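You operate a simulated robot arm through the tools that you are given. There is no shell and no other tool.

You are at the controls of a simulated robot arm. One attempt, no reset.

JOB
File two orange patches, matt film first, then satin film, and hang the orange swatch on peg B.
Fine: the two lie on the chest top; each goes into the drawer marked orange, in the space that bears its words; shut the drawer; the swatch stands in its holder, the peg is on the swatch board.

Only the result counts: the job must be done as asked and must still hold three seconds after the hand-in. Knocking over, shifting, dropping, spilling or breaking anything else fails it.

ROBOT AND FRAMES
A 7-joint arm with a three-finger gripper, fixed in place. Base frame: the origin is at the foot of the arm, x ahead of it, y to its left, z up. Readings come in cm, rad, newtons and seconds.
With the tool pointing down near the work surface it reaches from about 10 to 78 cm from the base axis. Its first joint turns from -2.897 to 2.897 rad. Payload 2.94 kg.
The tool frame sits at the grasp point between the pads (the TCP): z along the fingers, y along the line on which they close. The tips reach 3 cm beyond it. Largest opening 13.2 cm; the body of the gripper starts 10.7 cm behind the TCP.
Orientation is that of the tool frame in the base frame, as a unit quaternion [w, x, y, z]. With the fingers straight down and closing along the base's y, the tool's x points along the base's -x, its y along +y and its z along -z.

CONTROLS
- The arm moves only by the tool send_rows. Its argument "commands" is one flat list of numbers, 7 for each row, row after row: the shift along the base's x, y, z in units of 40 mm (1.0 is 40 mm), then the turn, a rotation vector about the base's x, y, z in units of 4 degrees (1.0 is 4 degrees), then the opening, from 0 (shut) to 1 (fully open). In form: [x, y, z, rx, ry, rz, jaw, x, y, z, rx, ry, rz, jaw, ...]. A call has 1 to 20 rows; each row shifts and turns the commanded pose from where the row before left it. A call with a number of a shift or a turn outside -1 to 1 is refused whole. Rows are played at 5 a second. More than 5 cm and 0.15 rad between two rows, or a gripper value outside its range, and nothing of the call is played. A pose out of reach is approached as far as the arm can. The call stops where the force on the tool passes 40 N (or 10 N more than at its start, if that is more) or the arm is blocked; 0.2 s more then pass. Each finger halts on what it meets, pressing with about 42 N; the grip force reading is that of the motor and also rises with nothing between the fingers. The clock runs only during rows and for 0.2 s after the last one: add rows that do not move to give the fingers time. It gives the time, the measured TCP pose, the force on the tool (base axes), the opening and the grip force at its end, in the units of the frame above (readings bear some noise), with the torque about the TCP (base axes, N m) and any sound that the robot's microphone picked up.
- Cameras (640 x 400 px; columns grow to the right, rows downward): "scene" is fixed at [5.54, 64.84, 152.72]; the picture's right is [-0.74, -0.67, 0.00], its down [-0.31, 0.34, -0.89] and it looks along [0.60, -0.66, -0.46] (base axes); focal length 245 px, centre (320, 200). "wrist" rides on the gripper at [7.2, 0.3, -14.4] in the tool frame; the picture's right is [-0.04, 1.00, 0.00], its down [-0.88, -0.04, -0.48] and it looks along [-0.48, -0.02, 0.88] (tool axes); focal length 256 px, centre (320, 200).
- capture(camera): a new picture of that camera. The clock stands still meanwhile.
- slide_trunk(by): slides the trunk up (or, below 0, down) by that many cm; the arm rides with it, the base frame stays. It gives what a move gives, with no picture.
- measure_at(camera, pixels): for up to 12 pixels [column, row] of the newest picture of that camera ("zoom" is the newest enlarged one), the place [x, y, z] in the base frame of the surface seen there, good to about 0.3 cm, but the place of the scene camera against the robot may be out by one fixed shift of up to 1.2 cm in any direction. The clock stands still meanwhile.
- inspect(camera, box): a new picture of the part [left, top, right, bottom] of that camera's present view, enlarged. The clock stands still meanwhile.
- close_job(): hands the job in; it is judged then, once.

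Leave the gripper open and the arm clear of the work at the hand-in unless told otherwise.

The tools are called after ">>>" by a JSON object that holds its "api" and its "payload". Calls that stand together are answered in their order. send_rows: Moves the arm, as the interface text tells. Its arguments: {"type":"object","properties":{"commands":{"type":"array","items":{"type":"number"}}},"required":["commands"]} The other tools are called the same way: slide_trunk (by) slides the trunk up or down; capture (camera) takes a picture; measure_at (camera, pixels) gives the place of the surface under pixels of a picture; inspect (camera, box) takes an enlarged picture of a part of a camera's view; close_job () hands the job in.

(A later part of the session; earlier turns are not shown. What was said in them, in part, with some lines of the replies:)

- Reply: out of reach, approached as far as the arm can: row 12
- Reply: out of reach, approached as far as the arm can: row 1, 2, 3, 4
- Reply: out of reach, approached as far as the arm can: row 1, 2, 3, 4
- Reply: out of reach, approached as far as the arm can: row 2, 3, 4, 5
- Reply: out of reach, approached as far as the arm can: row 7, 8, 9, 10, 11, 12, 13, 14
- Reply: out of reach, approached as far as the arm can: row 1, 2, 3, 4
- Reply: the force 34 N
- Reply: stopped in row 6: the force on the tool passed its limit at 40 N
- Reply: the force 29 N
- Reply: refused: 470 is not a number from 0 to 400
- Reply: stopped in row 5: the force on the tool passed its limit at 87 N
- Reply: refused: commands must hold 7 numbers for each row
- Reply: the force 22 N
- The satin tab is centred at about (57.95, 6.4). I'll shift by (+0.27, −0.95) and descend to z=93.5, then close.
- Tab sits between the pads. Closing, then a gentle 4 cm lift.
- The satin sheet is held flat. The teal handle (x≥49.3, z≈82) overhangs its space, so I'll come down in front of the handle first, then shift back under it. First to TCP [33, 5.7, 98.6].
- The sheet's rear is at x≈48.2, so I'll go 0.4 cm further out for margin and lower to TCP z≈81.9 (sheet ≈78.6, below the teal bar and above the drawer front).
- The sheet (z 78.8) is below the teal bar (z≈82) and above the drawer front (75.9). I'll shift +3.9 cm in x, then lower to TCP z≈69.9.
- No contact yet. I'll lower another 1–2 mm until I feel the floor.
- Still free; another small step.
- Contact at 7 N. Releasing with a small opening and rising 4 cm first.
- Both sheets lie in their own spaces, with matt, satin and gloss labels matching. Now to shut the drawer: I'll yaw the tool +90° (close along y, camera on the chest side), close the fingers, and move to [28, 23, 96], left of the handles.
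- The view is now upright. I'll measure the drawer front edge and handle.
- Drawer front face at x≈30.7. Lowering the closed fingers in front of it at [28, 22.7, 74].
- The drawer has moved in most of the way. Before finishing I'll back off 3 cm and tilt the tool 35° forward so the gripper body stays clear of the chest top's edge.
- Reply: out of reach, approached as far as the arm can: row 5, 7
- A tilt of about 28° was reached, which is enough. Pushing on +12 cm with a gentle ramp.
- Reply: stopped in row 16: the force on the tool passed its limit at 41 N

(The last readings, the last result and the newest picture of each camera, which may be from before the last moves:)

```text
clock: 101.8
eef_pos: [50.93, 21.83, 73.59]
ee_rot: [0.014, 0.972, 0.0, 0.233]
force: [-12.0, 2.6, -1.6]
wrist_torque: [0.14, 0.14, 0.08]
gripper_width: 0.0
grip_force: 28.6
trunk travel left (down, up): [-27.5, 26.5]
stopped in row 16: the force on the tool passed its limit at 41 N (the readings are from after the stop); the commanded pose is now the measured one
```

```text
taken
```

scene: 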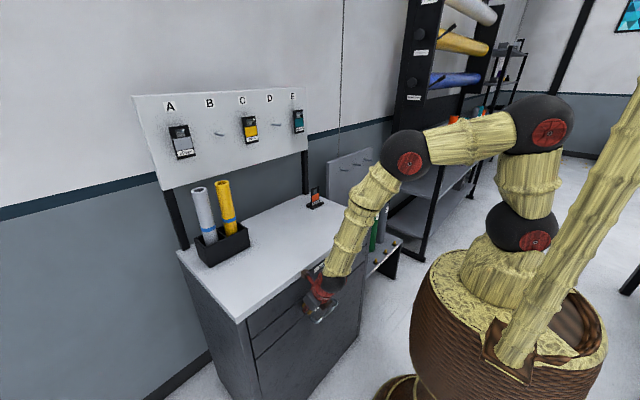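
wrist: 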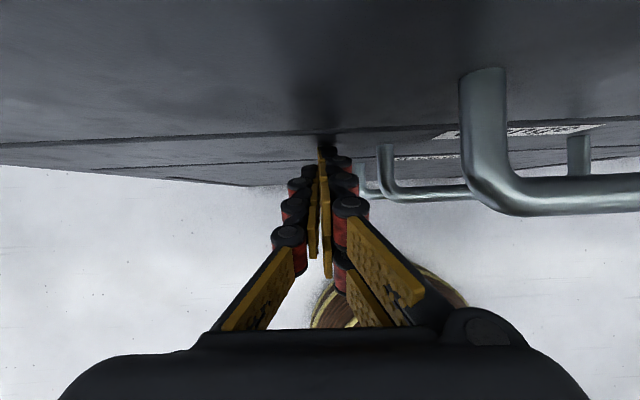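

The force rose at x≈51, so the drawer is probably against its stop. I'll back off 4 cm and check flushness against the other drawer fronts.

>>> {"api": "send_rows", "payload": {"commands": [-0.3, 0, 0, 0, 0, 0, 0, -0.6, 0, 0, 0, 0, 0, 0, -0.6, 0, 0, 0, 0, 0, 0, -0.5, 0, 0, 0, 0, 0, 0]}}

>>> {"api": "capture", "payload": {"camera": "wrist"}}

>>> {"api": "inspect", "payload": {"camera": "scene", "box": [230, 240, 390, 360]}}

```text
clock: 102.8
eef_pos: [43.02, 21.74, 73.72]
ee_rot: [0.014, 0.972, 0.0, 0.236]
force: [0.3, -0.4, -0.3]
wrist_torque: [-0.01, -0.01, 0.06]
gripper_width: 0.0
grip_force: 29.0
trunk travel left (down, up): [-27.5, 26.5]
```

```text
taken
```

wrist: 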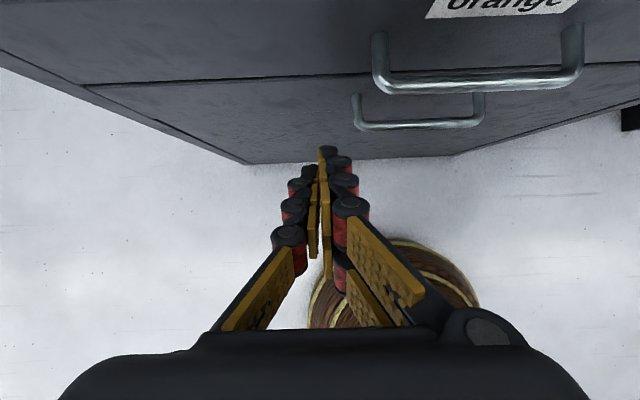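

```text
3.33 times, centred on (310, 300) of scene
```

zoom: 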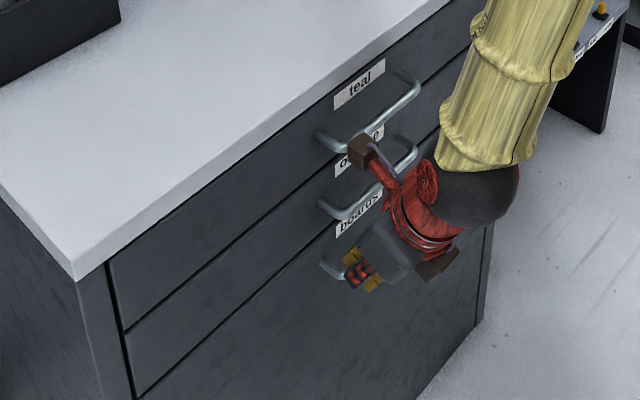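

>>> {"api": "measure_at", "payload": {"camera": "zoom", "pixels": [[200, 230], [230, 210], [200, 310], [240, 280], [240, 330], [280, 330], [350, 205], [330, 225], [345, 135], [160, 330], [420, 110], [440, 100]]}}

>>> {"api": "measure_at", "payload": {"camera": "wrist", "pixels": [[200, 60], [300, 50], [100, 60], [200, 100], [300, 100], [450, 82], [420, 125], [350, 20], [250, 130]]}}

```text
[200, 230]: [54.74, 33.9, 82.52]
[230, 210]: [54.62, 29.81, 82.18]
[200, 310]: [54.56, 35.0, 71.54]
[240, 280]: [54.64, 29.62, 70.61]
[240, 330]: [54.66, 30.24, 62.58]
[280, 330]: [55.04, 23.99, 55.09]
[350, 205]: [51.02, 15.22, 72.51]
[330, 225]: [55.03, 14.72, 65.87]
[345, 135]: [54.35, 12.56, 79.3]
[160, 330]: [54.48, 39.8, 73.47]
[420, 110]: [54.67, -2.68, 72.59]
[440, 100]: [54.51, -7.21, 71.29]
```

```text
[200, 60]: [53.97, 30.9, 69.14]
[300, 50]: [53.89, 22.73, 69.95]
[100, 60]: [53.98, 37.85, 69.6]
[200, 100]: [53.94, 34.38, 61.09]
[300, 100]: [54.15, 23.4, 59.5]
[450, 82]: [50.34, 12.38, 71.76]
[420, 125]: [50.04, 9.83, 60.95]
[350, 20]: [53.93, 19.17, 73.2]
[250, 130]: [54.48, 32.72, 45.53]
```

The orange drawer front is flush with the others (x≈53.95), so it's shut. Now the swatch. I'll rise to z≈105, move across to y≈−16, and open the gripper.

>>> {"api": "send_rows", "payload": {"commands": [-0.1, 0, 0.6, 0, 0, 0, 0.6, 0, 0, 0.95, 0, 0, 0, 0.6, 0, 0, 0.95, 0, 0, 0, 0.6, 0, 0, 0.95, 0, 0, 0, 0.6, 0, 0, 0.95, 0, 0, 0, 0.6, 0, 0, 0.95, 0, 0, 0, 0.6, 0, 0, 0.95, 0, 0, 0, 0.6, 0, 0, 0.95, 0, 0, 0, 0.6, 0, 0, 0.95, 0, 0, 0, 0.6, 0.1, -0.7, 0.3, 0, 0, 0, 0.6, 0.1, -0.9, 0, 0, 0, 0, 0.6, 0.1, -0.9, 0, 0, 0, 0, 0.6, 0.1, -0.9, 0, 0, 0, 0, 0.6, 0.1, -0.9, 0, 0, 0, 0, 0.6, 0.1, -0.9, 0, 0, 0, 0, 0.6, 0.1, -0.9, 0, 0, 0, 0, 0.6, 0.1, -0.9, 0, 0, 0, 0, 0.6, 0.1, -0.9, 0, 0, 0, 0, 0.6, 0.1, -0.9, 0, 0, 0, 0, 0.6, 0.1, -0.7, 0, 0, 0, 0, 0.6]}}

>>> {"api": "capture", "payload": {"camera": "wrist"}}

>>> {"api": "capture", "payload": {"camera": "scene"}}

```text
clock: 107.0
eef_pos: [47.17, -15.7, 107.72]
ee_rot: [0.014, 0.972, -0.002, 0.235]
force: [-0.5, -1.2, -0.2]
wrist_torque: [0.03, -0.01, 0.04]
gripper_width: 7.93
grip_force: 0.2
out of reach, approached as far as the arm can: row 16, 17, 18
trunk travel left (down, up): [-27.5, 26.5]
```

```text
taken
```

wrist: 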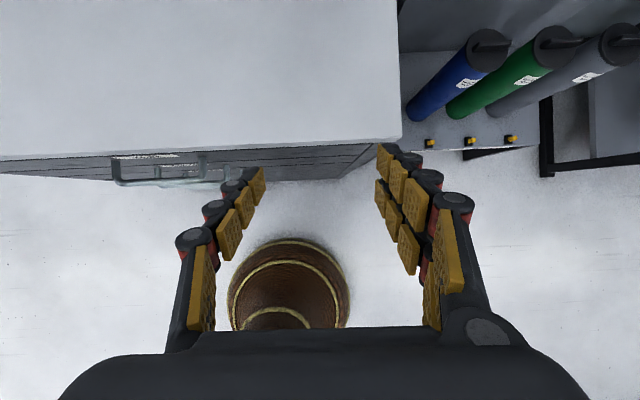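

```text
taken
```

scene: 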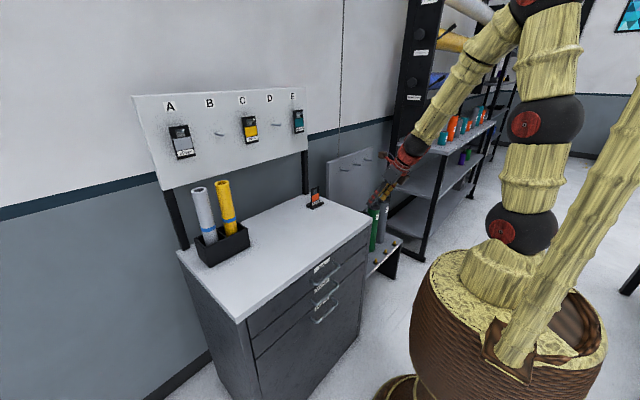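

This roll is close to joint 7's lower limit. The opposite roll (camera below, tool pitched about 40° down) suits the swatch and peg and gives a forward view. I'll roll the tool +180° about its own axis d≈[.457, −.028, −.89].

>>> {"api": "send_rows", "payload": {"commands": [0, 0, 0.1, 0.457, -0.028, -0.889, 0.6, 0, 0, 0.1, 0.457, -0.028, -0.889, 0.6, 0, 0, 0.1, 0.457, -0.028, -0.889, 0.6, 0, 0, 0.1, 0.457, -0.028, -0.889, 0.6, 0, 0, 0.1, 0.457, -0.028, -0.889, 0.6, 0, 0, 0.1, 0.457, -0.028, -0.889, 0.6, 0, 0, 0.1, 0.457, -0.028, -0.889, 0.6, 0, 0, 0.1, 0.457, -0.028, -0.889, 0.6, 0, 0, 0.1, 0.457, -0.028, -0.889, 0.6, 0, 0, 0.1, 0.457, -0.028, -0.889, 0.6, 0, 0, 0.1, 0.457, -0.028, -0.889, 0.6, 0, 0, 0.1, 0.457, -0.028, -0.889, 0.6, 0, 0, 0.1, 0.457, -0.028, -0.889, 0.6, 0, 0, 0.1, 0.457, -0.028, -0.889, 0.6, 0, 0, 0.1, 0.457, -0.028, -0.889, 0.6]}}

>>> {"api": "send_rows", "payload": {"commands": [0, 0, 0.1, 0.457, -0.028, -0.889, 0.6, 0, 0, 0.1, 0.457, -0.028, -0.889, 0.6, 0, 0, 0.1, 0.457, -0.028, -0.889, 0.6, 0, 0, 0.1, 0.457, -0.028, -0.889, 0.6, 0, 0, 0.1, 0.457, -0.028, -0.889, 0.6, 0, 0, 0, 0.457, -0.028, -0.889, 0.6, 0, 0, 0, 0.457, -0.028, -0.889, 0.6, 0, 0, 0, 0.457, -0.028, -0.889, 0.6, 0, 0, 0, 0.457, -0.028, -0.889, 0.6, 0, 0, 0, 0.457, -0.028, -0.889, 0.6, 0, 0, 0, 0.457, -0.028, -0.889, 0.6, 0, 0, 0, 0.457, -0.028, -0.889, 0.6, 0, 0, 0, 0.457, -0.028, -0.889, 0.6, 0, 0, 0, 0.457, -0.028, -0.889, 0.6, 0, 0, 0, 0.457, -0.028, -0.889, 0.6]}}

>>> {"api": "send_rows", "payload": {"commands": [0, 0, 0, 0.457, -0.028, -0.889, 0.6, 0, 0, 0, 0.457, -0.028, -0.889, 0.6, 0, 0, 0, 0.457, -0.028, -0.889, 0.6, 0, 0, 0, 0.457, -0.028, -0.889, 0.6, 0, 0, 0, 0.457, -0.028, -0.889, 0.6, 0, 0, 0, 0.457, -0.028, -0.889, 0.6, 0, 0, 0, 0.457, -0.028, -0.889, 0.6, 0, 0, 0, 0.457, -0.028, -0.889, 0.6, 0, 0, 0, 0.457, -0.028, -0.889, 0.6, 0, 0, 0, 0.457, -0.028, -0.889, 0.6, 0, 0, 0, 0.457, -0.028, -0.889, 0.6, 0, 0, 0, 0.457, -0.028, -0.889, 0.6, 0, 0, 0, 0.457, -0.028, -0.889, 0.6, 0, 0, 0, 0.457, -0.028, -0.889, 0.6, 0, 0, 0, 0.457, -0.028, -0.889, 0.6]}}

>>> {"api": "capture", "payload": {"camera": "wrist"}}

```text
clock: 110.2
eef_pos: [47.1, -15.58, 113.56]
ee_rot: [-0.106, 0.841, -0.486, 0.211]
force: [-0.6, -0.6, 0.2]
wrist_torque: [-0.03, 0.01, 0.02]
gripper_width: 7.92
grip_force: 0.0
trunk travel left (down, up): [-27.5, 26.5]
```

```text
clock: 113.4
eef_pos: [47.08, -15.42, 115.67]
ee_rot: [0.196, -0.484, 0.843, -0.128]
force: [0.3, -0.5, -0.1]
wrist_torque: [0.04, -0.02, 0.01]
gripper_width: 7.91
grip_force: 0.0
trunk travel left (down, up): [-27.5, 26.5]
```

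```text
clock: 116.6
eef_pos: [47.08, -15.51, 115.69]
ee_rot: [0.234, 0.002, 0.972, -0.014]
force: [0.5, 0.0, -0.1]
wrist_torque: [0.03, 0.0, 0.01]
gripper_width: 7.94
grip_force: 0.1
trunk travel left (down, up): [-27.5, 26.5]
```

```text
taken
```

wrist: 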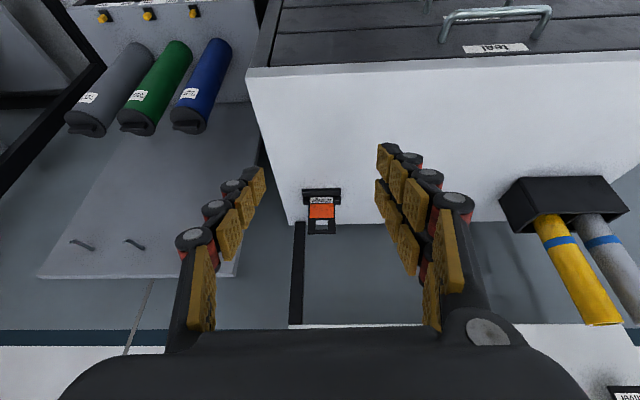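

Good forward view. The swatch in its holder appears at (321,210), upside-down in this picture. I'll measure it.

>>> {"api": "inspect", "payload": {"camera": "wrist", "box": [280, 175, 360, 245]}}

>>> {"api": "measure_at", "payload": {"camera": "wrist", "pixels": [[310, 211], [333, 211], [321, 211], [312, 230], [332, 230], [305, 193], [338, 193], [321, 201], [321, 218], [312, 200], [331, 200], [321, 190]]}}

```text
5.71 times, centred on (320, 210) of wrist
```

zoom: 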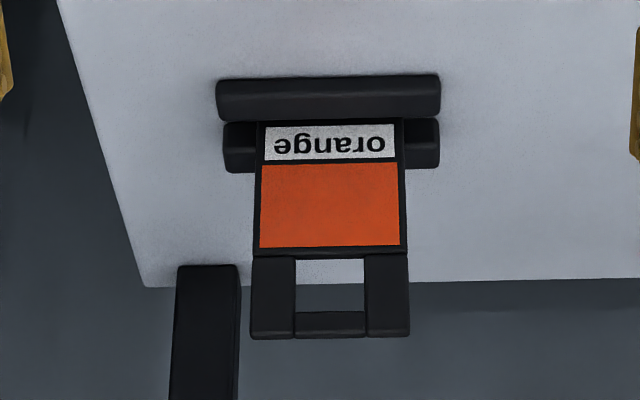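

```text
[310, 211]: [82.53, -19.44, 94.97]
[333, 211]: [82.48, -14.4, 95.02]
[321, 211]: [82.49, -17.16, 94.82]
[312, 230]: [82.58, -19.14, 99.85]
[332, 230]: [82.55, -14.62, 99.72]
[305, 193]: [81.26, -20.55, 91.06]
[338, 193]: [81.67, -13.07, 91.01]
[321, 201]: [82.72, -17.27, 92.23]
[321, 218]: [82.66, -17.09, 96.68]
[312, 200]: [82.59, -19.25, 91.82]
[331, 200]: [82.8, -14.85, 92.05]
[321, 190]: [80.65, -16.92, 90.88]
```

The swatch face is at x≈82.55, y −19.5 to −14.4, z up to 100.8, and the window spans z 97.3–99.6. I'll pitch the tool to 40° below horizontal, correct the small roll, and move to about [70, −17, 108].

>>> {"api": "send_rows", "payload": {"commands": [0.716, -0.045, -0.24, 0.075, -0.96, 0, 0.6, 0.716, -0.045, -0.24, 0.075, -0.96, 0, 0.6, 0.716, -0.045, -0.24, 0.075, -0.96, 0, 0.6, 0.716, -0.045, -0.24, 0.075, -0.96, 0, 0.6, 0.716, -0.045, -0.24, 0.075, -0.96, 0, 0.6, 0.716, -0.045, -0.24, 0.075, -0.96, 0, 0.6, 0.716, -0.045, -0.24, 0, 0, 0, 0.6, 0.716, -0.045, -0.24, 0, 0, 0, 0.6, 0, 0, 0, 0, 0, 0, 0.6]}}

>>> {"api": "capture", "payload": {"camera": "wrist"}}

>>> {"api": "capture", "payload": {"camera": "scene"}}

```text
clock: 118.6
eef_pos: [69.85, -16.87, 108.14]
ee_rot: [0.425, 0.008, 0.905, 0.003]
force: [0.8, 0.0, -0.3]
wrist_torque: [-0.02, 0.03, -0.05]
gripper_width: 7.94
grip_force: 0.0
trunk travel left (down, up): [-27.5, 26.5]
```

```text
taken
```

wrist: 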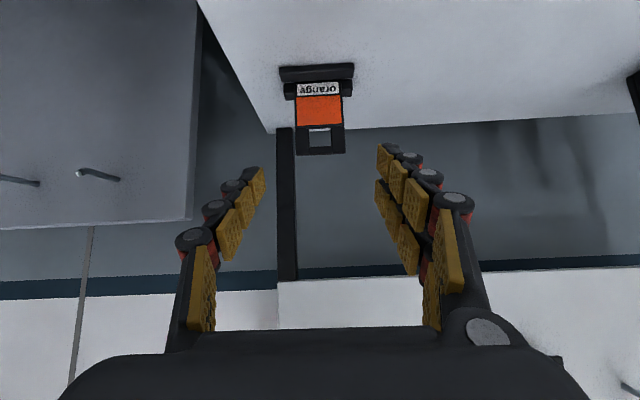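

```text
taken
```

scene: 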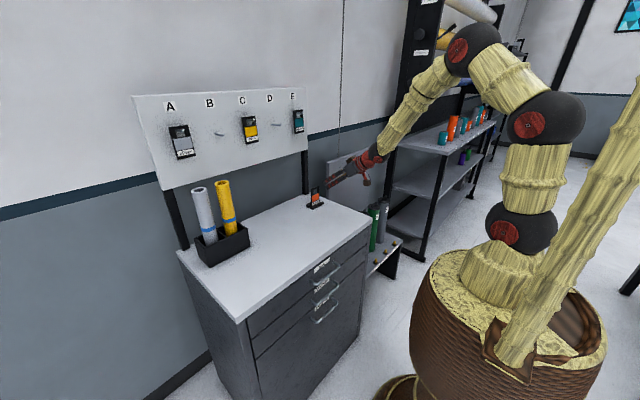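

Orientation is right: d≈[.77, 0, −.64], closing along y. Re-measuring the swatch from here.

>>> {"api": "inspect", "payload": {"camera": "wrist", "box": [270, 55, 370, 165]}}

>>> {"api": "measure_at", "payload": {"camera": "wrist", "pixels": [[300, 110], [320, 110], [339, 110], [301, 138], [340, 138], [320, 149], [320, 125], [285, 73], [350, 70], [298, 150], [342, 150], [320, 138]]}}

```text
3.64 times, centred on (320, 110) of wrist
```

zoom: 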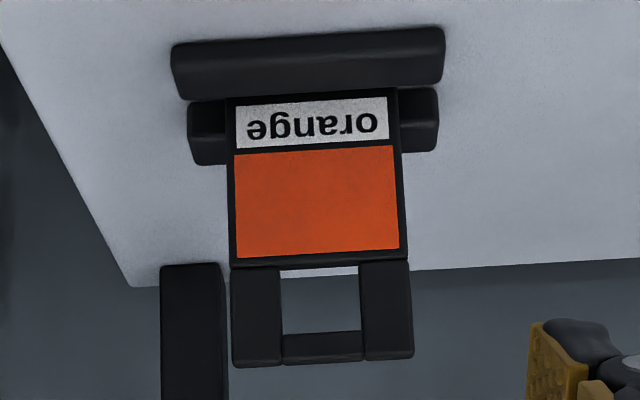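

```text
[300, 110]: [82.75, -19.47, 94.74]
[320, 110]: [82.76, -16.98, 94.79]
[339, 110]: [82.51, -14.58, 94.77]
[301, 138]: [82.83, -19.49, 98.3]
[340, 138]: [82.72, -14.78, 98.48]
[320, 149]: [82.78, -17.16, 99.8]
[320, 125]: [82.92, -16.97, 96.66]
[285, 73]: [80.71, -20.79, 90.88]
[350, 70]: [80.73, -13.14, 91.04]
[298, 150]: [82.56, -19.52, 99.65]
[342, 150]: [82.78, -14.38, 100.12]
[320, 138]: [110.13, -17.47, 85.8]
```

Swatch centre y=−17.0, face x≈82.7. Moving to the stand-off [76, −17, 102] and then 8 cm along the tool axis to the grip pose [82.2, −17, 96.95].

>>> {"api": "send_rows", "payload": {"commands": [0.51, -0.01, -0.51, 0, 0, 0, 0.58, 0.51, -0.01, -0.51, 0, 0, 0, 0.58, 0.51, -0.01, -0.51, 0, 0, 0, 0.58, 0.385, 0, -0.319, 0, 0, 0, 0.58, 0.385, 0, -0.319, 0, 0, 0, 0.58, 0.385, 0, -0.319, 0, 0, 0, 0.58, 0, 0, 0, 0, 0, 0, 0.58]}}

>>> {"api": "capture", "payload": {"camera": "wrist"}}

>>> {"api": "inspect", "payload": {"camera": "scene", "box": [280, 150, 380, 230]}}

```text
clock: 120.2
eef_pos: [80.73, -17.11, 98.2]
ee_rot: [0.425, 0.008, 0.905, 0.003]
force: [0.7, -1.2, -0.2]
wrist_torque: [-0.01, 0.0, 0.03]
gripper_width: 7.66
grip_force: 0.0
trunk travel left (down, up): [-27.5, 26.5]
```

```text
taken
```

wrist: 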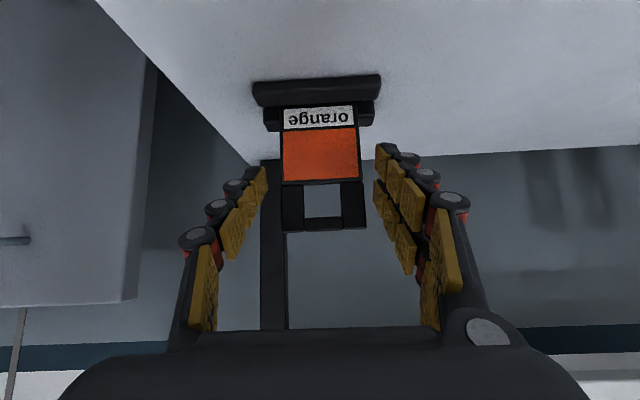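

```text
5.00 times, centred on (330, 190) of scene
```

zoom: 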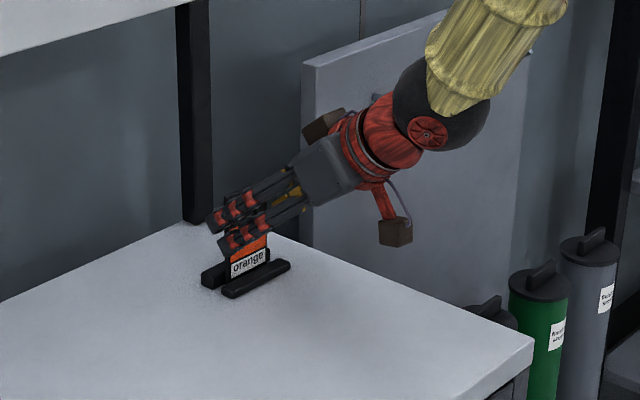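

Well centred. The final 1.9 cm along the axis, then I'll close slowly on the side edges.

>>> {"api": "send_rows", "payload": {"commands": [0.2, 0.01, -0.165, 0, 0, 0, 0.58, 0.17, 0.01, -0.14, 0, 0, 0, 0.58, 0, 0, 0, 0, 0, 0, 0.58]}}

>>> {"api": "send_rows", "payload": {"commands": [0, 0, 0, 0, 0, 0, 0.48, 0, 0, 0, 0, 0, 0, 0.44, 0, 0, 0, 0, 0, 0, 0.4, 0, 0, 0, 0, 0, 0, 0.37, 0, 0, 0, 0, 0, 0, 0.34, 0, 0, 0, 0, 0, 0, 0.3, 0, 0, 0, 0, 0, 0, 0.2, 0, 0, 0, 0, 0, 0, 0.2]}}

>>> {"api": "capture", "payload": {"camera": "wrist"}}

```text
clock: 121.0
eef_pos: [82.25, -17.06, 96.82]
ee_rot: [0.424, 0.008, 0.906, 0.003]
force: [0.1, -0.6, 0.1]
wrist_torque: [0.02, 0.01, 0.01]
gripper_width: 7.64
grip_force: 0.1
trunk travel left (down, up): [-27.5, 26.5]
```

```text
clock: 122.8
eef_pos: [82.21, -17.06, 96.82]
ee_rot: [0.425, 0.007, 0.905, 0.003]
force: [0.3, -0.4, 0.4]
wrist_torque: [-0.05, -0.02, 0.0]
gripper_width: 5.83
grip_force: 42.3
trunk travel left (down, up): [-27.5, 26.5]
```

```text
taken
```

wrist: 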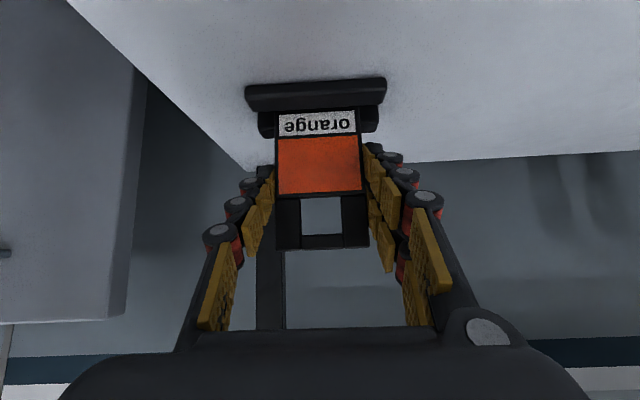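

Closed at 5.83 cm with 42 N and balanced forces, so the swatch is held by its edges. I'll lift 1 cm and look.

>>> {"api": "send_rows", "payload": {"commands": [0, 0, 0.1, 0, 0, 0, 0.2, 0, 0, 0.15, 0, 0, 0, 0.2, 0, 0, 0, 0, 0, 0, 0.2]}}

>>> {"api": "capture", "payload": {"camera": "wrist"}}

>>> {"api": "inspect", "payload": {"camera": "scene", "box": [285, 165, 345, 215]}}

```text
clock: 123.6
eef_pos: [82.17, -17.05, 97.63]
ee_rot: [0.425, 0.007, 0.905, 0.003]
force: [-0.1, 0.5, -0.4]
wrist_torque: [-0.01, -0.01, -0.02]
gripper_width: 5.8
grip_force: 41.8
trunk travel left (down, up): [-27.5, 26.5]
```

```text
taken
```

wrist: 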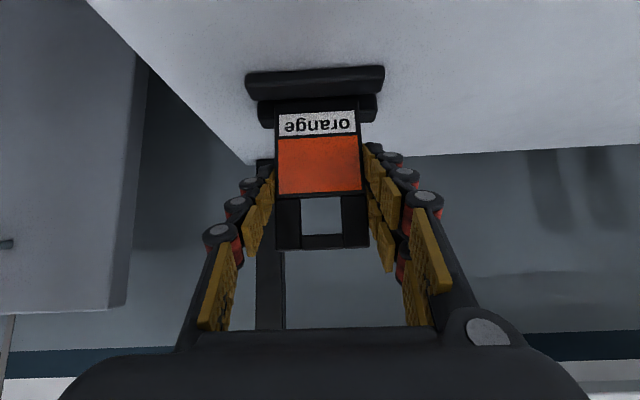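

```text
8.00 times, centred on (315, 190) of scene
```

zoom: 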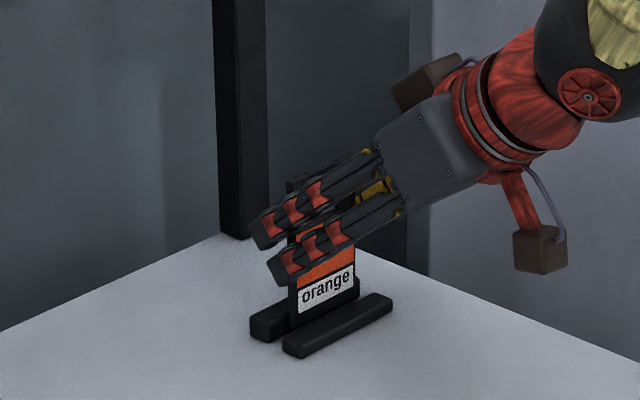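

The swatch moves with the gripper and the holder stays put. I'll lift 4 cm more to clear the holder, back off in x, and check the tubes' heights in the scene.

>>> {"api": "send_rows", "payload": {"commands": [0, 0, 0.3, 0, 0, 0, 0.2, 0, 0, 0.4, 0, 0, 0, 0.2, 0, 0, 0.5, 0, 0, 0, 0.2, -0.2, 0, 0.3, 0, 0, 0, 0.2, -0.4, 0, 0.3, 0, 0, 0, 0.2, -0.5, 0, 0.3, 0, 0, 0, 0.2, -0.5, 0, 0.2, 0, 0, 0, 0.2, -0.5, 0, 0, 0, 0, 0, 0.2, -0.4, 0, 0, 0, 0, 0, 0.2, 0, 0, 0, 0, 0, 0, 0.2]}}

>>> {"api": "measure_at", "payload": {"camera": "scene", "pixels": [[196, 191], [203, 190], [221, 184], [226, 184], [212, 245], [245, 232], [219, 134], [224, 134]]}}

>>> {"api": "capture", "payload": {"camera": "wrist"}}

>>> {"api": "capture", "payload": {"camera": "scene"}}

```text
clock: 125.8
eef_pos: [72.05, -17.0, 106.98]
ee_rot: [0.425, 0.008, 0.905, 0.002]
force: [-0.6, 0.6, -0.3]
wrist_torque: [0.0, -0.02, 0.0]
gripper_width: 5.81
grip_force: 42.1
trunk travel left (down, up): [-27.5, 26.5]
```

```text
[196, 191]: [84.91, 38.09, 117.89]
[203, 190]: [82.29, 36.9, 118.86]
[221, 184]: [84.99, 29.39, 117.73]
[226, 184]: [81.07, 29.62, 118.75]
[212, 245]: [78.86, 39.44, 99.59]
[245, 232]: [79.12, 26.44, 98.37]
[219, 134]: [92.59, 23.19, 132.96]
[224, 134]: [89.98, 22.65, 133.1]
```

```text
taken
```

wrist: 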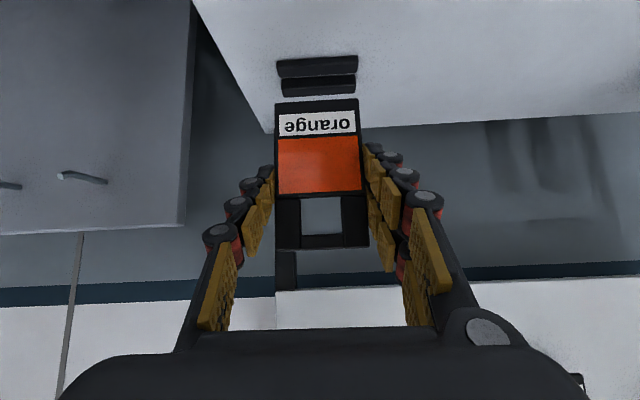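

```text
taken
```

scene: 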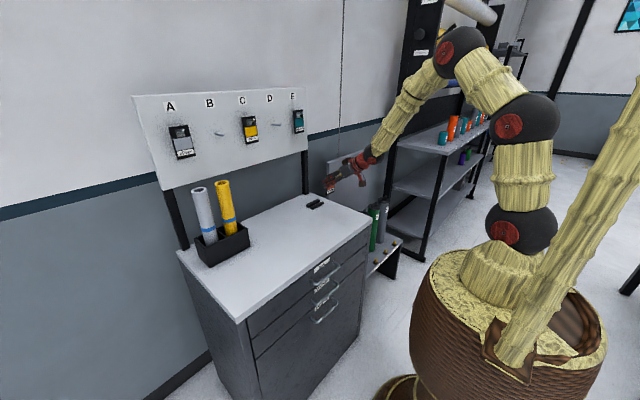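

The swatch is out and held steadily. I'll measure the held swatch relative to the TCP for the peg alignment.

>>> {"api": "inspect", "payload": {"camera": "wrist", "box": [260, 90, 380, 260]}}

>>> {"api": "measure_at", "payload": {"camera": "wrist", "pixels": [[322, 241], [288, 215], [355, 215], [320, 165], [280, 165], [358, 165], [320, 103], [280, 110], [354, 103], [300, 240], [345, 240], [322, 192]]}}

```text
2.35 times, centred on (320, 175) of wrist
```

zoom: 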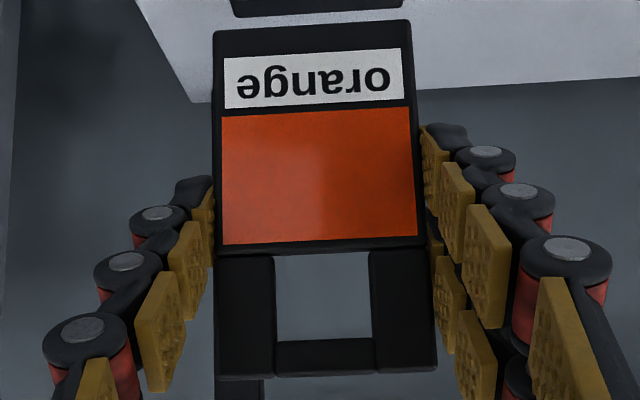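

```text
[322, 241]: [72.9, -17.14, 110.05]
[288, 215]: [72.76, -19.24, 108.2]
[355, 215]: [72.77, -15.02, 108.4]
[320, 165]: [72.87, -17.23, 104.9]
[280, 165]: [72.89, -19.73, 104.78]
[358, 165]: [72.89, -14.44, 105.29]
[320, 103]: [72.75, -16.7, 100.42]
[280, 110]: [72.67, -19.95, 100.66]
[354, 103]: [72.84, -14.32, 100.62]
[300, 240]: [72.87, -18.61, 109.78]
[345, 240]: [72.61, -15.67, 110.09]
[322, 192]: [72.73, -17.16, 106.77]
```

The window centre is at TCP + (0.75, −0.15, +1.4), spanning +0.15 to +2.65 in z. Now I'll raise the trunk 22 cm.

>>> {"api": "slide_trunk", "payload": {"by": 22}}

```text
clock: 128.1
eef_pos: [72.22, -17.02, 128.95]
ee_rot: [0.424, 0.008, 0.905, 0.002]
force: [-0.5, 1.3, -0.4]
wrist_torque: [-0.02, -0.01, 0.01]
gripper_width: 5.84
grip_force: 42.1
trunk travel left (down, up): [-49.5, 4.5]
```

Now sideways to y≈22.6 at x≈72, z≈131.2, well in front of the pegs.

>>> {"api": "send_rows", "payload": {"commands": [0, 0.4, 0.043, 0, 0, 0, 0.2, 0, 0.7, 0.043, 0, 0, 0, 0.2, 0, 0.85, 0.043, 0, 0, 0, 0.2, 0, 0.85, 0.043, 0, 0, 0, 0.2, 0, 0.85, 0.043, 0, 0, 0, 0.2, 0, 0.85, 0.043, 0, 0, 0, 0.2, 0, 0.85, 0.043, 0, 0, 0, 0.2, 0, 0.85, 0.043, 0, 0, 0, 0.2, 0, 0.85, 0.043, 0, 0, 0, 0.2, 0, 0.85, 0.043, 0, 0, 0, 0.2, 0, 0.85, 0.043, 0, 0, 0, 0.2, 0, 0.7, 0.043, 0, 0, 0, 0.2, 0, 0.45, 0.043, 0, 0, 0, 0.2, 0, 0, 0, 0, 0, 0, 0.2]}}

>>> {"api": "capture", "payload": {"camera": "wrist"}}

>>> {"api": "capture", "payload": {"camera": "scene"}}

```text
clock: 131.1
eef_pos: [72.08, 22.64, 131.18]
ee_rot: [0.425, 0.008, 0.905, 0.003]
force: [-0.1, -0.8, -0.5]
wrist_torque: [-0.01, -0.01, -0.01]
gripper_width: 5.84
grip_force: 42.4
trunk travel left (down, up): [-49.5, 4.5]
```

```text
taken
```

wrist: 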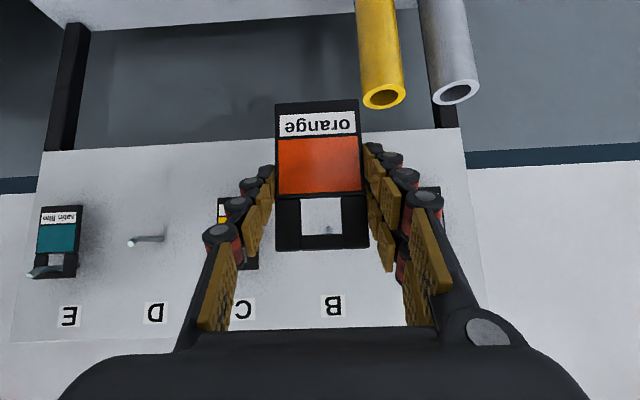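

```text
taken
```

scene: 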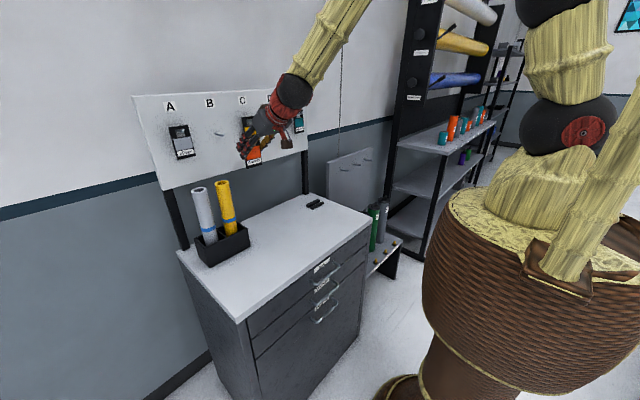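

Peg B is visible through the window at about (330,230). I'll zoom and measure it.

>>> {"api": "inspect", "payload": {"camera": "wrist", "box": [290, 190, 354, 254]}}

>>> {"api": "measure_at", "payload": {"camera": "zoom", "pixels": [[400, 240], [395, 235], [405, 245], [410, 230], [390, 250], [395, 225], [380, 240], [300, 200], [300, 330], [200, 150], [520, 200], [400, 252]]}}

```text
6.25 times, centred on (322, 222) of wrist
```

zoom: 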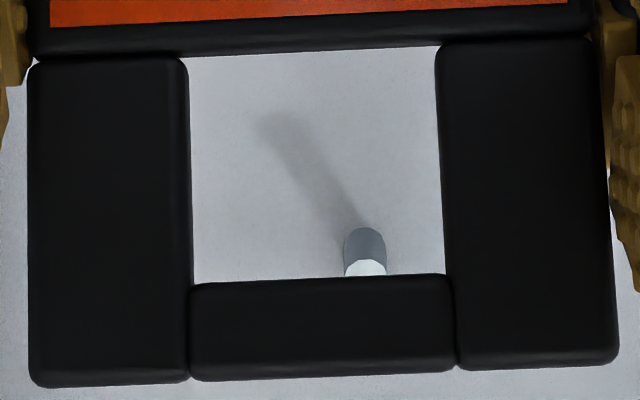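

```text
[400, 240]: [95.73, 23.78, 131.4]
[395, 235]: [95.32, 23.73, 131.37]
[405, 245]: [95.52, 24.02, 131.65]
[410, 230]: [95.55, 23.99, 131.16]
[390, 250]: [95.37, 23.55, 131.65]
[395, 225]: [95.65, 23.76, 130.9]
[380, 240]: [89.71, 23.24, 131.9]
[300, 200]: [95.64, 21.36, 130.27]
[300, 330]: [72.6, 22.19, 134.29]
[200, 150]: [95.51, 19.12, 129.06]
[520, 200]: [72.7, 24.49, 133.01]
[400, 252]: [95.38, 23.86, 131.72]
```

>>> {"api": "measure_at", "payload": {"camera": "zoom", "pixels": [[365, 240], [365, 250], [365, 267], [355, 268], [376, 268], [350, 245], [380, 250], [365, 232], [365, 272]]}}

```text
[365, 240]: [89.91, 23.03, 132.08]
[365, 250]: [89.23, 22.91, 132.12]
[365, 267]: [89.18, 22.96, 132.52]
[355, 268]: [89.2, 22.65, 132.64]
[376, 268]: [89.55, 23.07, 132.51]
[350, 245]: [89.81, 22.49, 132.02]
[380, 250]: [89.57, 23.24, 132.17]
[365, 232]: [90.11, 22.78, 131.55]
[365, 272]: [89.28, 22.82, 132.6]
```

The peg B tip is at about (89.2, 22.95, 132.65) and its radius about 0.43. The window is 2.5×2.5 cm. I'll shift +0.45 in y and advance to x≈85, short of the tip, then check alignment.

>>> {"api": "send_rows", "payload": {"commands": [0.4, 0.1125, 0.02, 0, 0, 0, 0.2, 0.7, 0, 0, 0, 0, 0, 0.2, 0.7, 0, 0, 0, 0, 0, 0.2, 0.7, 0, 0, 0, 0, 0, 0.2, 0.5, 0, 0, 0, 0, 0, 0.2, 0.25, 0, 0, 0, 0, 0, 0.2, 0, 0, 0, 0, 0, 0, 0.2]}}

>>> {"api": "inspect", "payload": {"camera": "wrist", "box": [270, 180, 374, 264]}}

>>> {"api": "inspect", "payload": {"camera": "scene", "box": [190, 100, 290, 180]}}

```text
clock: 132.7
eef_pos: [85.12, 22.86, 131.42]
ee_rot: [0.424, 0.007, 0.905, 0.003]
force: [-0.6, -0.4, -0.1]
wrist_torque: [0.01, 0.0, -0.01]
gripper_width: 5.82
grip_force: 42.0
trunk travel left (down, up): [-49.5, 4.5]
```

```text
4.76 times, centred on (322, 222) of wrist
```

zoom: 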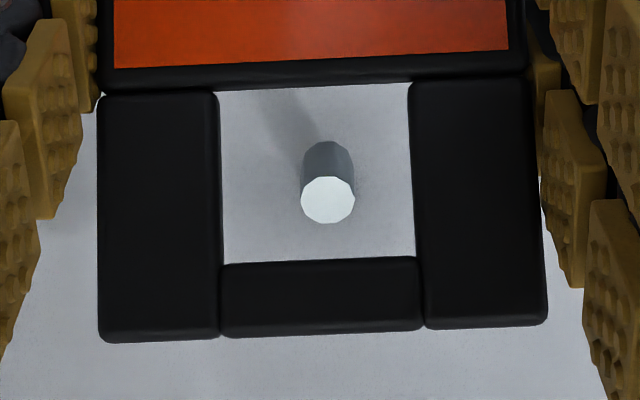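

```text
5.00 times, centred on (240, 140) of scene
```

zoom: 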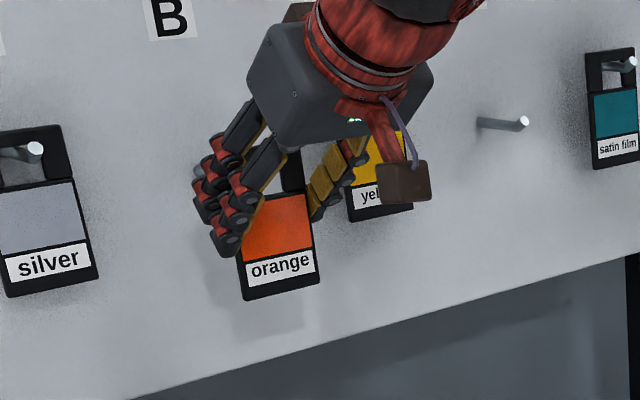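

The peg tip shows inside the window. I'll measure the tip once more.

>>> {"api": "inspect", "payload": {"camera": "wrist", "box": [270, 180, 374, 264]}}

>>> {"api": "measure_at", "payload": {"camera": "zoom", "pixels": [[328, 200], [328, 218], [328, 183], [305, 200], [350, 200], [328, 155], [320, 290], [160, 200], [480, 200], [320, 262], [320, 84]]}}

```text
4.76 times, centred on (322, 222) of wrist
```

zoom: 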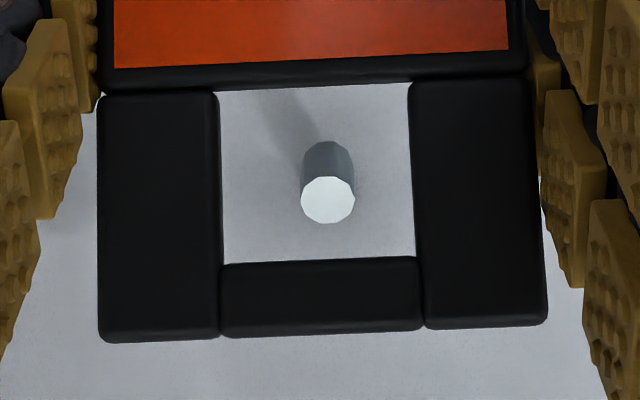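

```text
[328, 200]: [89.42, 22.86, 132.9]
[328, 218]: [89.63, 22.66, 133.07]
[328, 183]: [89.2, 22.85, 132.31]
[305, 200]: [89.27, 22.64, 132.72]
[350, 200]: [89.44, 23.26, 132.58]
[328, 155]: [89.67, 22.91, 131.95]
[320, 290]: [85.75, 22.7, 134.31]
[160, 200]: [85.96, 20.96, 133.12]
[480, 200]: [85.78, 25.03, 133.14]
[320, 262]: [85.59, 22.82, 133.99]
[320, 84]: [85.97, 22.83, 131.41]
```

Well aligned (peg 22.9/132.65 against window 22.75/132.7). I'll advance 5.6 cm so the swatch slides onto the peg.

>>> {"api": "send_rows", "payload": {"commands": [0.2, 0.02, 0, 0, 0, 0, 0.2, 0.3, 0.01, 0, 0, 0, 0, 0.2, 0.3, 0, 0, 0, 0, 0, 0.2, 0.3, 0, 0, 0, 0, 0, 0.2, 0.2, 0, 0, 0, 0, 0, 0.2, 0.1, 0, 0, 0, 0, 0, 0.2, 0, 0, 0, 0, 0, 0, 0.2]}}

>>> {"api": "inspect", "payload": {"camera": "wrist", "box": [270, 180, 374, 264]}}

>>> {"api": "inspect", "payload": {"camera": "scene", "box": [180, 100, 280, 180]}}

```text
clock: 134.3
eef_pos: [90.84, 23.22, 131.22]
ee_rot: [0.424, 0.007, 0.906, 0.003]
force: [0.0, 0.4, -0.9]
wrist_torque: [-0.03, -0.02, 0.0]
gripper_width: 5.8
grip_force: 42.4
trunk travel left (down, up): [-49.5, 4.5]
```

```text
4.76 times, centred on (322, 222) of wrist
```

zoom: 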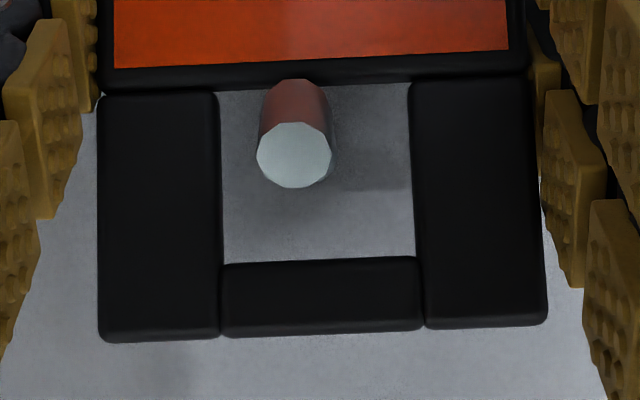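

```text
5.00 times, centred on (230, 140) of scene
```

zoom: 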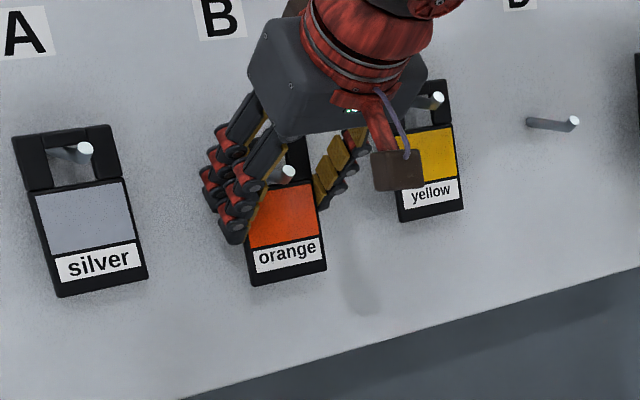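

The peg is through the window with no contact force. I'll lower gently by 0.7 cm toward resting the top bar on the peg.

>>> {"api": "send_rows", "payload": {"commands": [0, 0, -0.06, 0, 0, 0, 0.2, 0, 0, -0.06, 0, 0, 0, 0.2, 0, 0, -0.055, 0, 0, 0, 0.2, 0, 0, 0, 0, 0, 0, 0.2]}}

>>> {"api": "inspect", "payload": {"camera": "wrist", "box": [270, 180, 374, 264]}}

```text
clock: 135.3
eef_pos: [90.74, 23.23, 130.51]
ee_rot: [0.424, 0.008, 0.906, 0.002]
force: [0.2, 0.5, 0.0]
wrist_torque: [-0.01, -0.03, 0.01]
gripper_width: 5.8
grip_force: 41.6
trunk travel left (down, up): [-49.5, 4.5]
```

```text
4.76 times, centred on (322, 222) of wrist
```

zoom: 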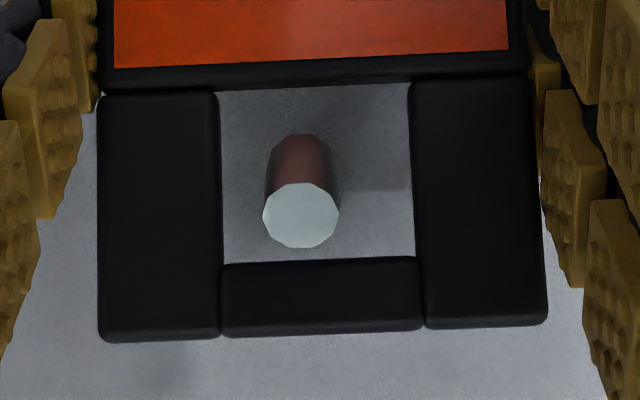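

About 0.4 cm remains. Lowering in small steps until I feel the contact.

>>> {"api": "send_rows", "payload": {"commands": [0, 0, -0.03, 0, 0, 0, 0.2, 0, 0, -0.03, 0, 0, 0, 0.2, 0, 0, 0, 0, 0, 0, 0.2]}}

>>> {"api": "send_rows", "payload": {"commands": [0, 0, -0.03, 0, 0, 0, 0.2, 0, 0, 0, 0, 0, 0, 0.2]}}

```text
clock: 136.1
eef_pos: [90.79, 23.18, 130.24]
ee_rot: [0.425, 0.006, 0.905, 0.004]
force: [0.1, 0.2, -0.6]
wrist_torque: [0.01, 0.03, 0.01]
gripper_width: 5.84
grip_force: 42.2
trunk travel left (down, up): [-49.5, 4.5]
```

```text
clock: 136.7
eef_pos: [90.76, 23.15, 130.23]
ee_rot: [0.423, 0.007, 0.906, 0.003]
force: [0.6, 0.7, -0.4]
wrist_torque: [0.0, 0.01, -0.01]
gripper_width: 5.81
grip_force: 41.7
trunk travel left (down, up): [-49.5, 4.5]
```

>>> {"api": "send_rows", "payload": {"commands": [0, 0, -0.03, 0, 0, 0, 0.2, 0, 0, 0, 0, 0, 0, 0.2]}}

>>> {"api": "inspect", "payload": {"camera": "wrist", "box": [270, 180, 374, 264]}}

```text
clock: 137.3
eef_pos: [90.82, 23.12, 130.01]
ee_rot: [0.424, 0.007, 0.906, 0.003]
force: [0.8, 0.4, 0.1]
wrist_torque: [0.01, -0.02, 0.0]
gripper_width: 5.82
grip_force: 42.0
trunk travel left (down, up): [-49.5, 4.5]
```

```text
4.76 times, centred on (322, 222) of wrist
```

zoom: 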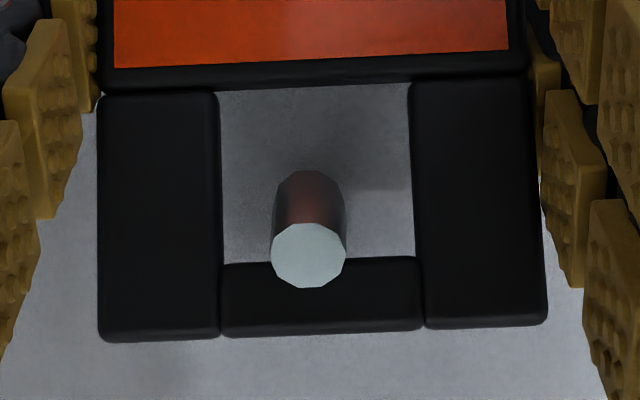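

Very close now; a few more small steps.

>>> {"api": "send_rows", "payload": {"commands": [0, 0, -0.025, 0, 0, 0, 0.2, 0, 0, 0, 0, 0, 0, 0.2]}}

>>> {"api": "send_rows", "payload": {"commands": [0, 0, -0.025, 0, 0, 0, 0.2, 0, 0, 0, 0, 0, 0, 0.2]}}

```text
clock: 137.9
eef_pos: [90.85, 23.18, 130.0]
ee_rot: [0.424, 0.008, 0.905, 0.003]
force: [-0.4, -0.5, 0.4]
wrist_torque: [-0.01, 0.02, 0.03]
gripper_width: 5.81
grip_force: 41.8
trunk travel left (down, up): [-49.5, 4.5]
```

```text
clock: 138.5
eef_pos: [90.8, 23.18, 129.92]
ee_rot: [0.424, 0.006, 0.906, 0.003]
force: [-0.5, 0.1, 0.1]
wrist_torque: [0.01, -0.03, 0.01]
gripper_width: 5.78
grip_force: 41.7
trunk travel left (down, up): [-49.5, 4.5]
```

>>> {"api": "send_rows", "payload": {"commands": [0, 0, -0.03, 0, 0, 0, 0.2, 0, 0, 0, 0, 0, 0, 0.2]}}

>>> {"api": "inspect", "payload": {"camera": "wrist", "box": [270, 180, 374, 264]}}

```text
clock: 139.1
eef_pos: [90.88, 23.14, 129.87]
ee_rot: [0.425, 0.008, 0.905, 0.003]
force: [0.5, 0.6, 3.1]
wrist_torque: [0.02, 0.0, 0.01]
gripper_width: 5.8
grip_force: 41.9
trunk travel left (down, up): [-49.5, 4.5]
```

```text
4.76 times, centred on (322, 222) of wrist
```

zoom: 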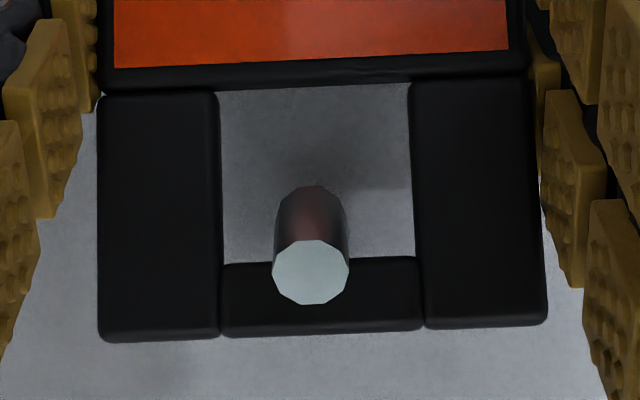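

Contact at 3 N: the top bar rests on the peg. I'll open the gripper gradually.

>>> {"api": "send_rows", "payload": {"commands": [0, 0, 0, 0, 0, 0, 0.42, 0, 0, 0, 0, 0, 0, 0.44, 0, 0, 0, 0, 0, 0, 0.46, 0, 0, 0, 0, 0, 0, 0.48, 0, 0, 0, 0, 0, 0, 0.52, 0, 0, 0, 0, 0, 0, 0.56, 0, 0, 0, 0, 0, 0, 0.6, 0, 0, 0, 0, 0, 0, 0.6]}}

>>> {"api": "capture", "payload": {"camera": "wrist"}}

>>> {"api": "inspect", "payload": {"camera": "scene", "box": [180, 100, 280, 180]}}

```text
clock: 140.9
eef_pos: [90.8, 23.14, 129.67]
ee_rot: [0.424, 0.007, 0.906, 0.002]
force: [0.5, -0.8, -0.6]
wrist_torque: [-0.03, 0.0, -0.02]
gripper_width: 7.92
grip_force: 0.1
trunk travel left (down, up): [-49.5, 4.5]
```

```text
taken
```

wrist: 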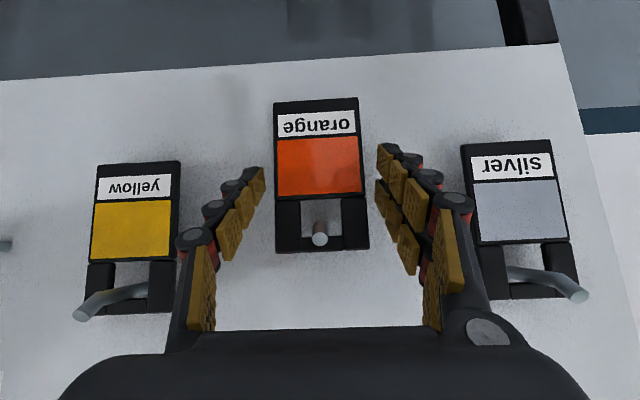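

```text
5.00 times, centred on (230, 140) of scene
```

zoom: 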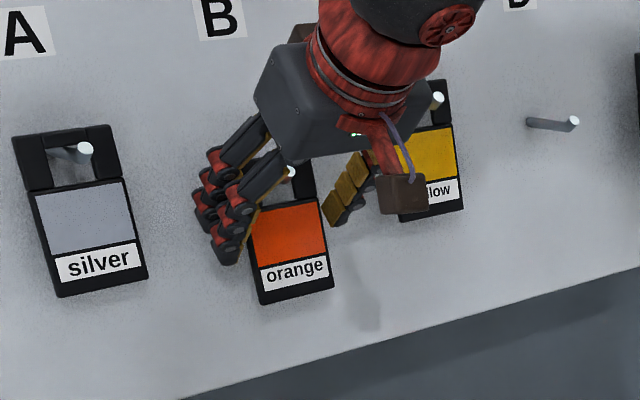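

The swatch hangs freely on peg B between silver (A) and yellow (C). I'll retreat along the tool axis.

>>> {"api": "send_rows", "payload": {"commands": [-0.2, 0, 0.16, 0, 0, 0, 0.6, -0.3, 0, 0.25, 0, 0, 0, 0.6, -0.4, 0, 0.3, 0, 0, 0, 0.6, -0.5, 0, 0.3, 0, 0, 0, 0.6, -0.8, 0, 0.2, 0, 0, 0, 0.6, -0.8, 0, 0.1, 0, 0, 0, 0.6, -0.8, 0, 0, 0, 0, 0, 0.6, -0.8, 0, 0, 0, 0, 0, 0.6, -0.8, 0, 0, 0, 0, 0, 0.6, -0.8, 0, 0, 0, 0, 0, 0.6, -0.6, 0, 0, 0, 0, 0, 0.6]}}

>>> {"api": "capture", "payload": {"camera": "wrist"}}

>>> {"api": "capture", "payload": {"camera": "scene"}}

>>> {"api": "inspect", "payload": {"camera": "scene", "box": [130, 85, 330, 225]}}

```text
clock: 143.3
eef_pos: [63.43, 23.24, 135.13]
ee_rot: [0.424, 0.007, 0.905, 0.003]
force: [0.1, -0.7, -0.2]
wrist_torque: [0.0, 0.01, -0.01]
gripper_width: 7.91
grip_force: 0.0
trunk travel left (down, up): [-49.5, 4.5]
```

```text
taken
```

wrist: 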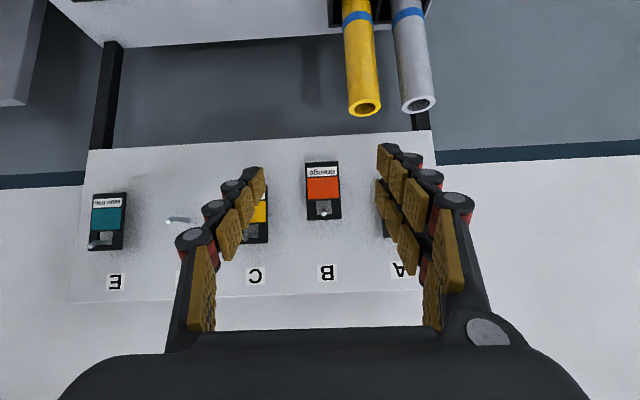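

```text
taken
```

scene: 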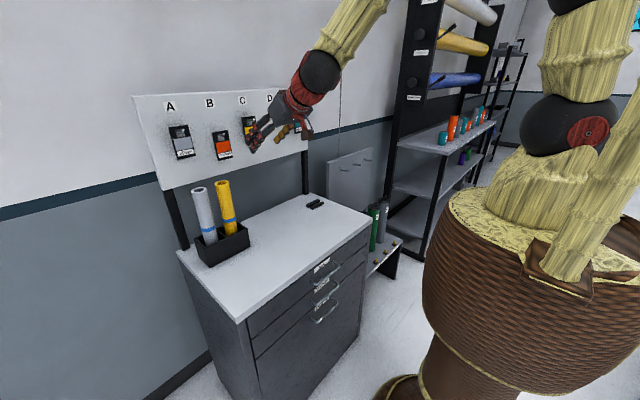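

```text
2.86 times, centred on (230, 155) of scene
```

zoom: 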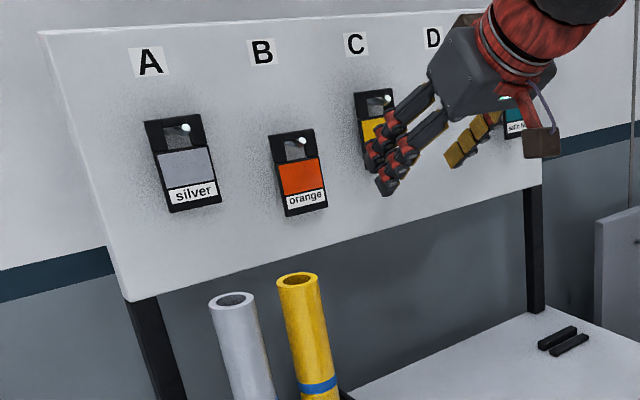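

The orange swatch hangs on peg B, the holder and tubes are undisturbed, and the drawers look shut. I'll pull back a bit more, open the gripper fully, and do a last check on the drawer and swatch.

>>> {"api": "send_rows", "payload": {"commands": [-0.6, 0, 0.2, 0, 0, 0, 1, -0.8, 0, 0.2, 0, 0, 0, 1, -0.8, 0, 0.2, 0, 0, 0, 1, -0.6, 0, 0.2, 0, 0, 0, 1, 0, 0, 0, 0, 0, 0, 1, 0, 0, 0, 0, 0, 0, 1, 0, 0, 0, 0, 0, 0, 1]}}

>>> {"api": "inspect", "payload": {"camera": "scene", "box": [180, 180, 400, 340]}}

>>> {"api": "measure_at", "payload": {"camera": "zoom", "pixels": [[250, 350], [300, 330], [300, 370], [330, 345], [420, 285], [405, 260], [420, 310], [415, 360]]}}

>>> {"api": "inspect", "payload": {"camera": "scene", "box": [130, 85, 330, 225]}}

```text
clock: 144.9
eef_pos: [52.45, 23.27, 138.21]
ee_rot: [0.424, 0.008, 0.906, 0.002]
force: [0.1, 0.6, 0.4]
wrist_torque: [-0.03, 0.02, 0.03]
gripper_width: 13.23
grip_force: 0.0
trunk travel left (down, up): [-49.5, 4.5]
```

```text
2.50 times, centred on (290, 260) of scene
```

zoom: 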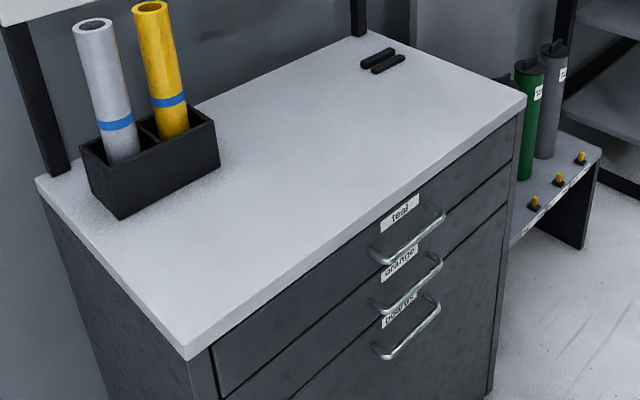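

```text
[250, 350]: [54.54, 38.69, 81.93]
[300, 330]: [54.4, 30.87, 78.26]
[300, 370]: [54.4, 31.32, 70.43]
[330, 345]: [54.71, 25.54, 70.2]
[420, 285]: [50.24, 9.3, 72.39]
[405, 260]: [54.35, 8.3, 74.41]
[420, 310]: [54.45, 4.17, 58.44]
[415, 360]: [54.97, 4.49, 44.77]
```

```text
2.86 times, centred on (230, 155) of scene
```

zoom: 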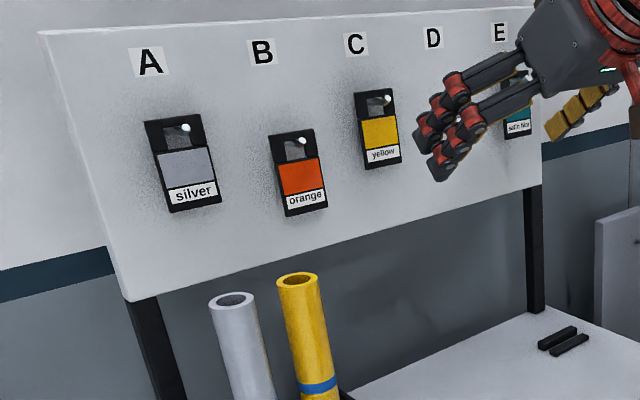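

All the drawer fronts are flush (x≈54.5), the swatch hangs steadily on peg B, the gripper is open and the arm is clear. Handing in.

>>> {"api": "close_job", "payload": {}}

```text
The job is handed in.
```

The job is done and handed in. I don't have the judge's result, only my own last checks before the hand-in:

- **Patches:** the matt film went in first, then the satin film. Each lies in its own labelled space in the orange drawer, next to the gloss film that was already there.
- **Drawer:** it is shut, with its front flush with the other drawers.
- **Swatch:** the orange swatch hangs freely on peg B, between silver on A and yellow on C.

As far as I could see, nothing else was shifted or knocked over. The gripper is fully open and the arm is clear of the work.
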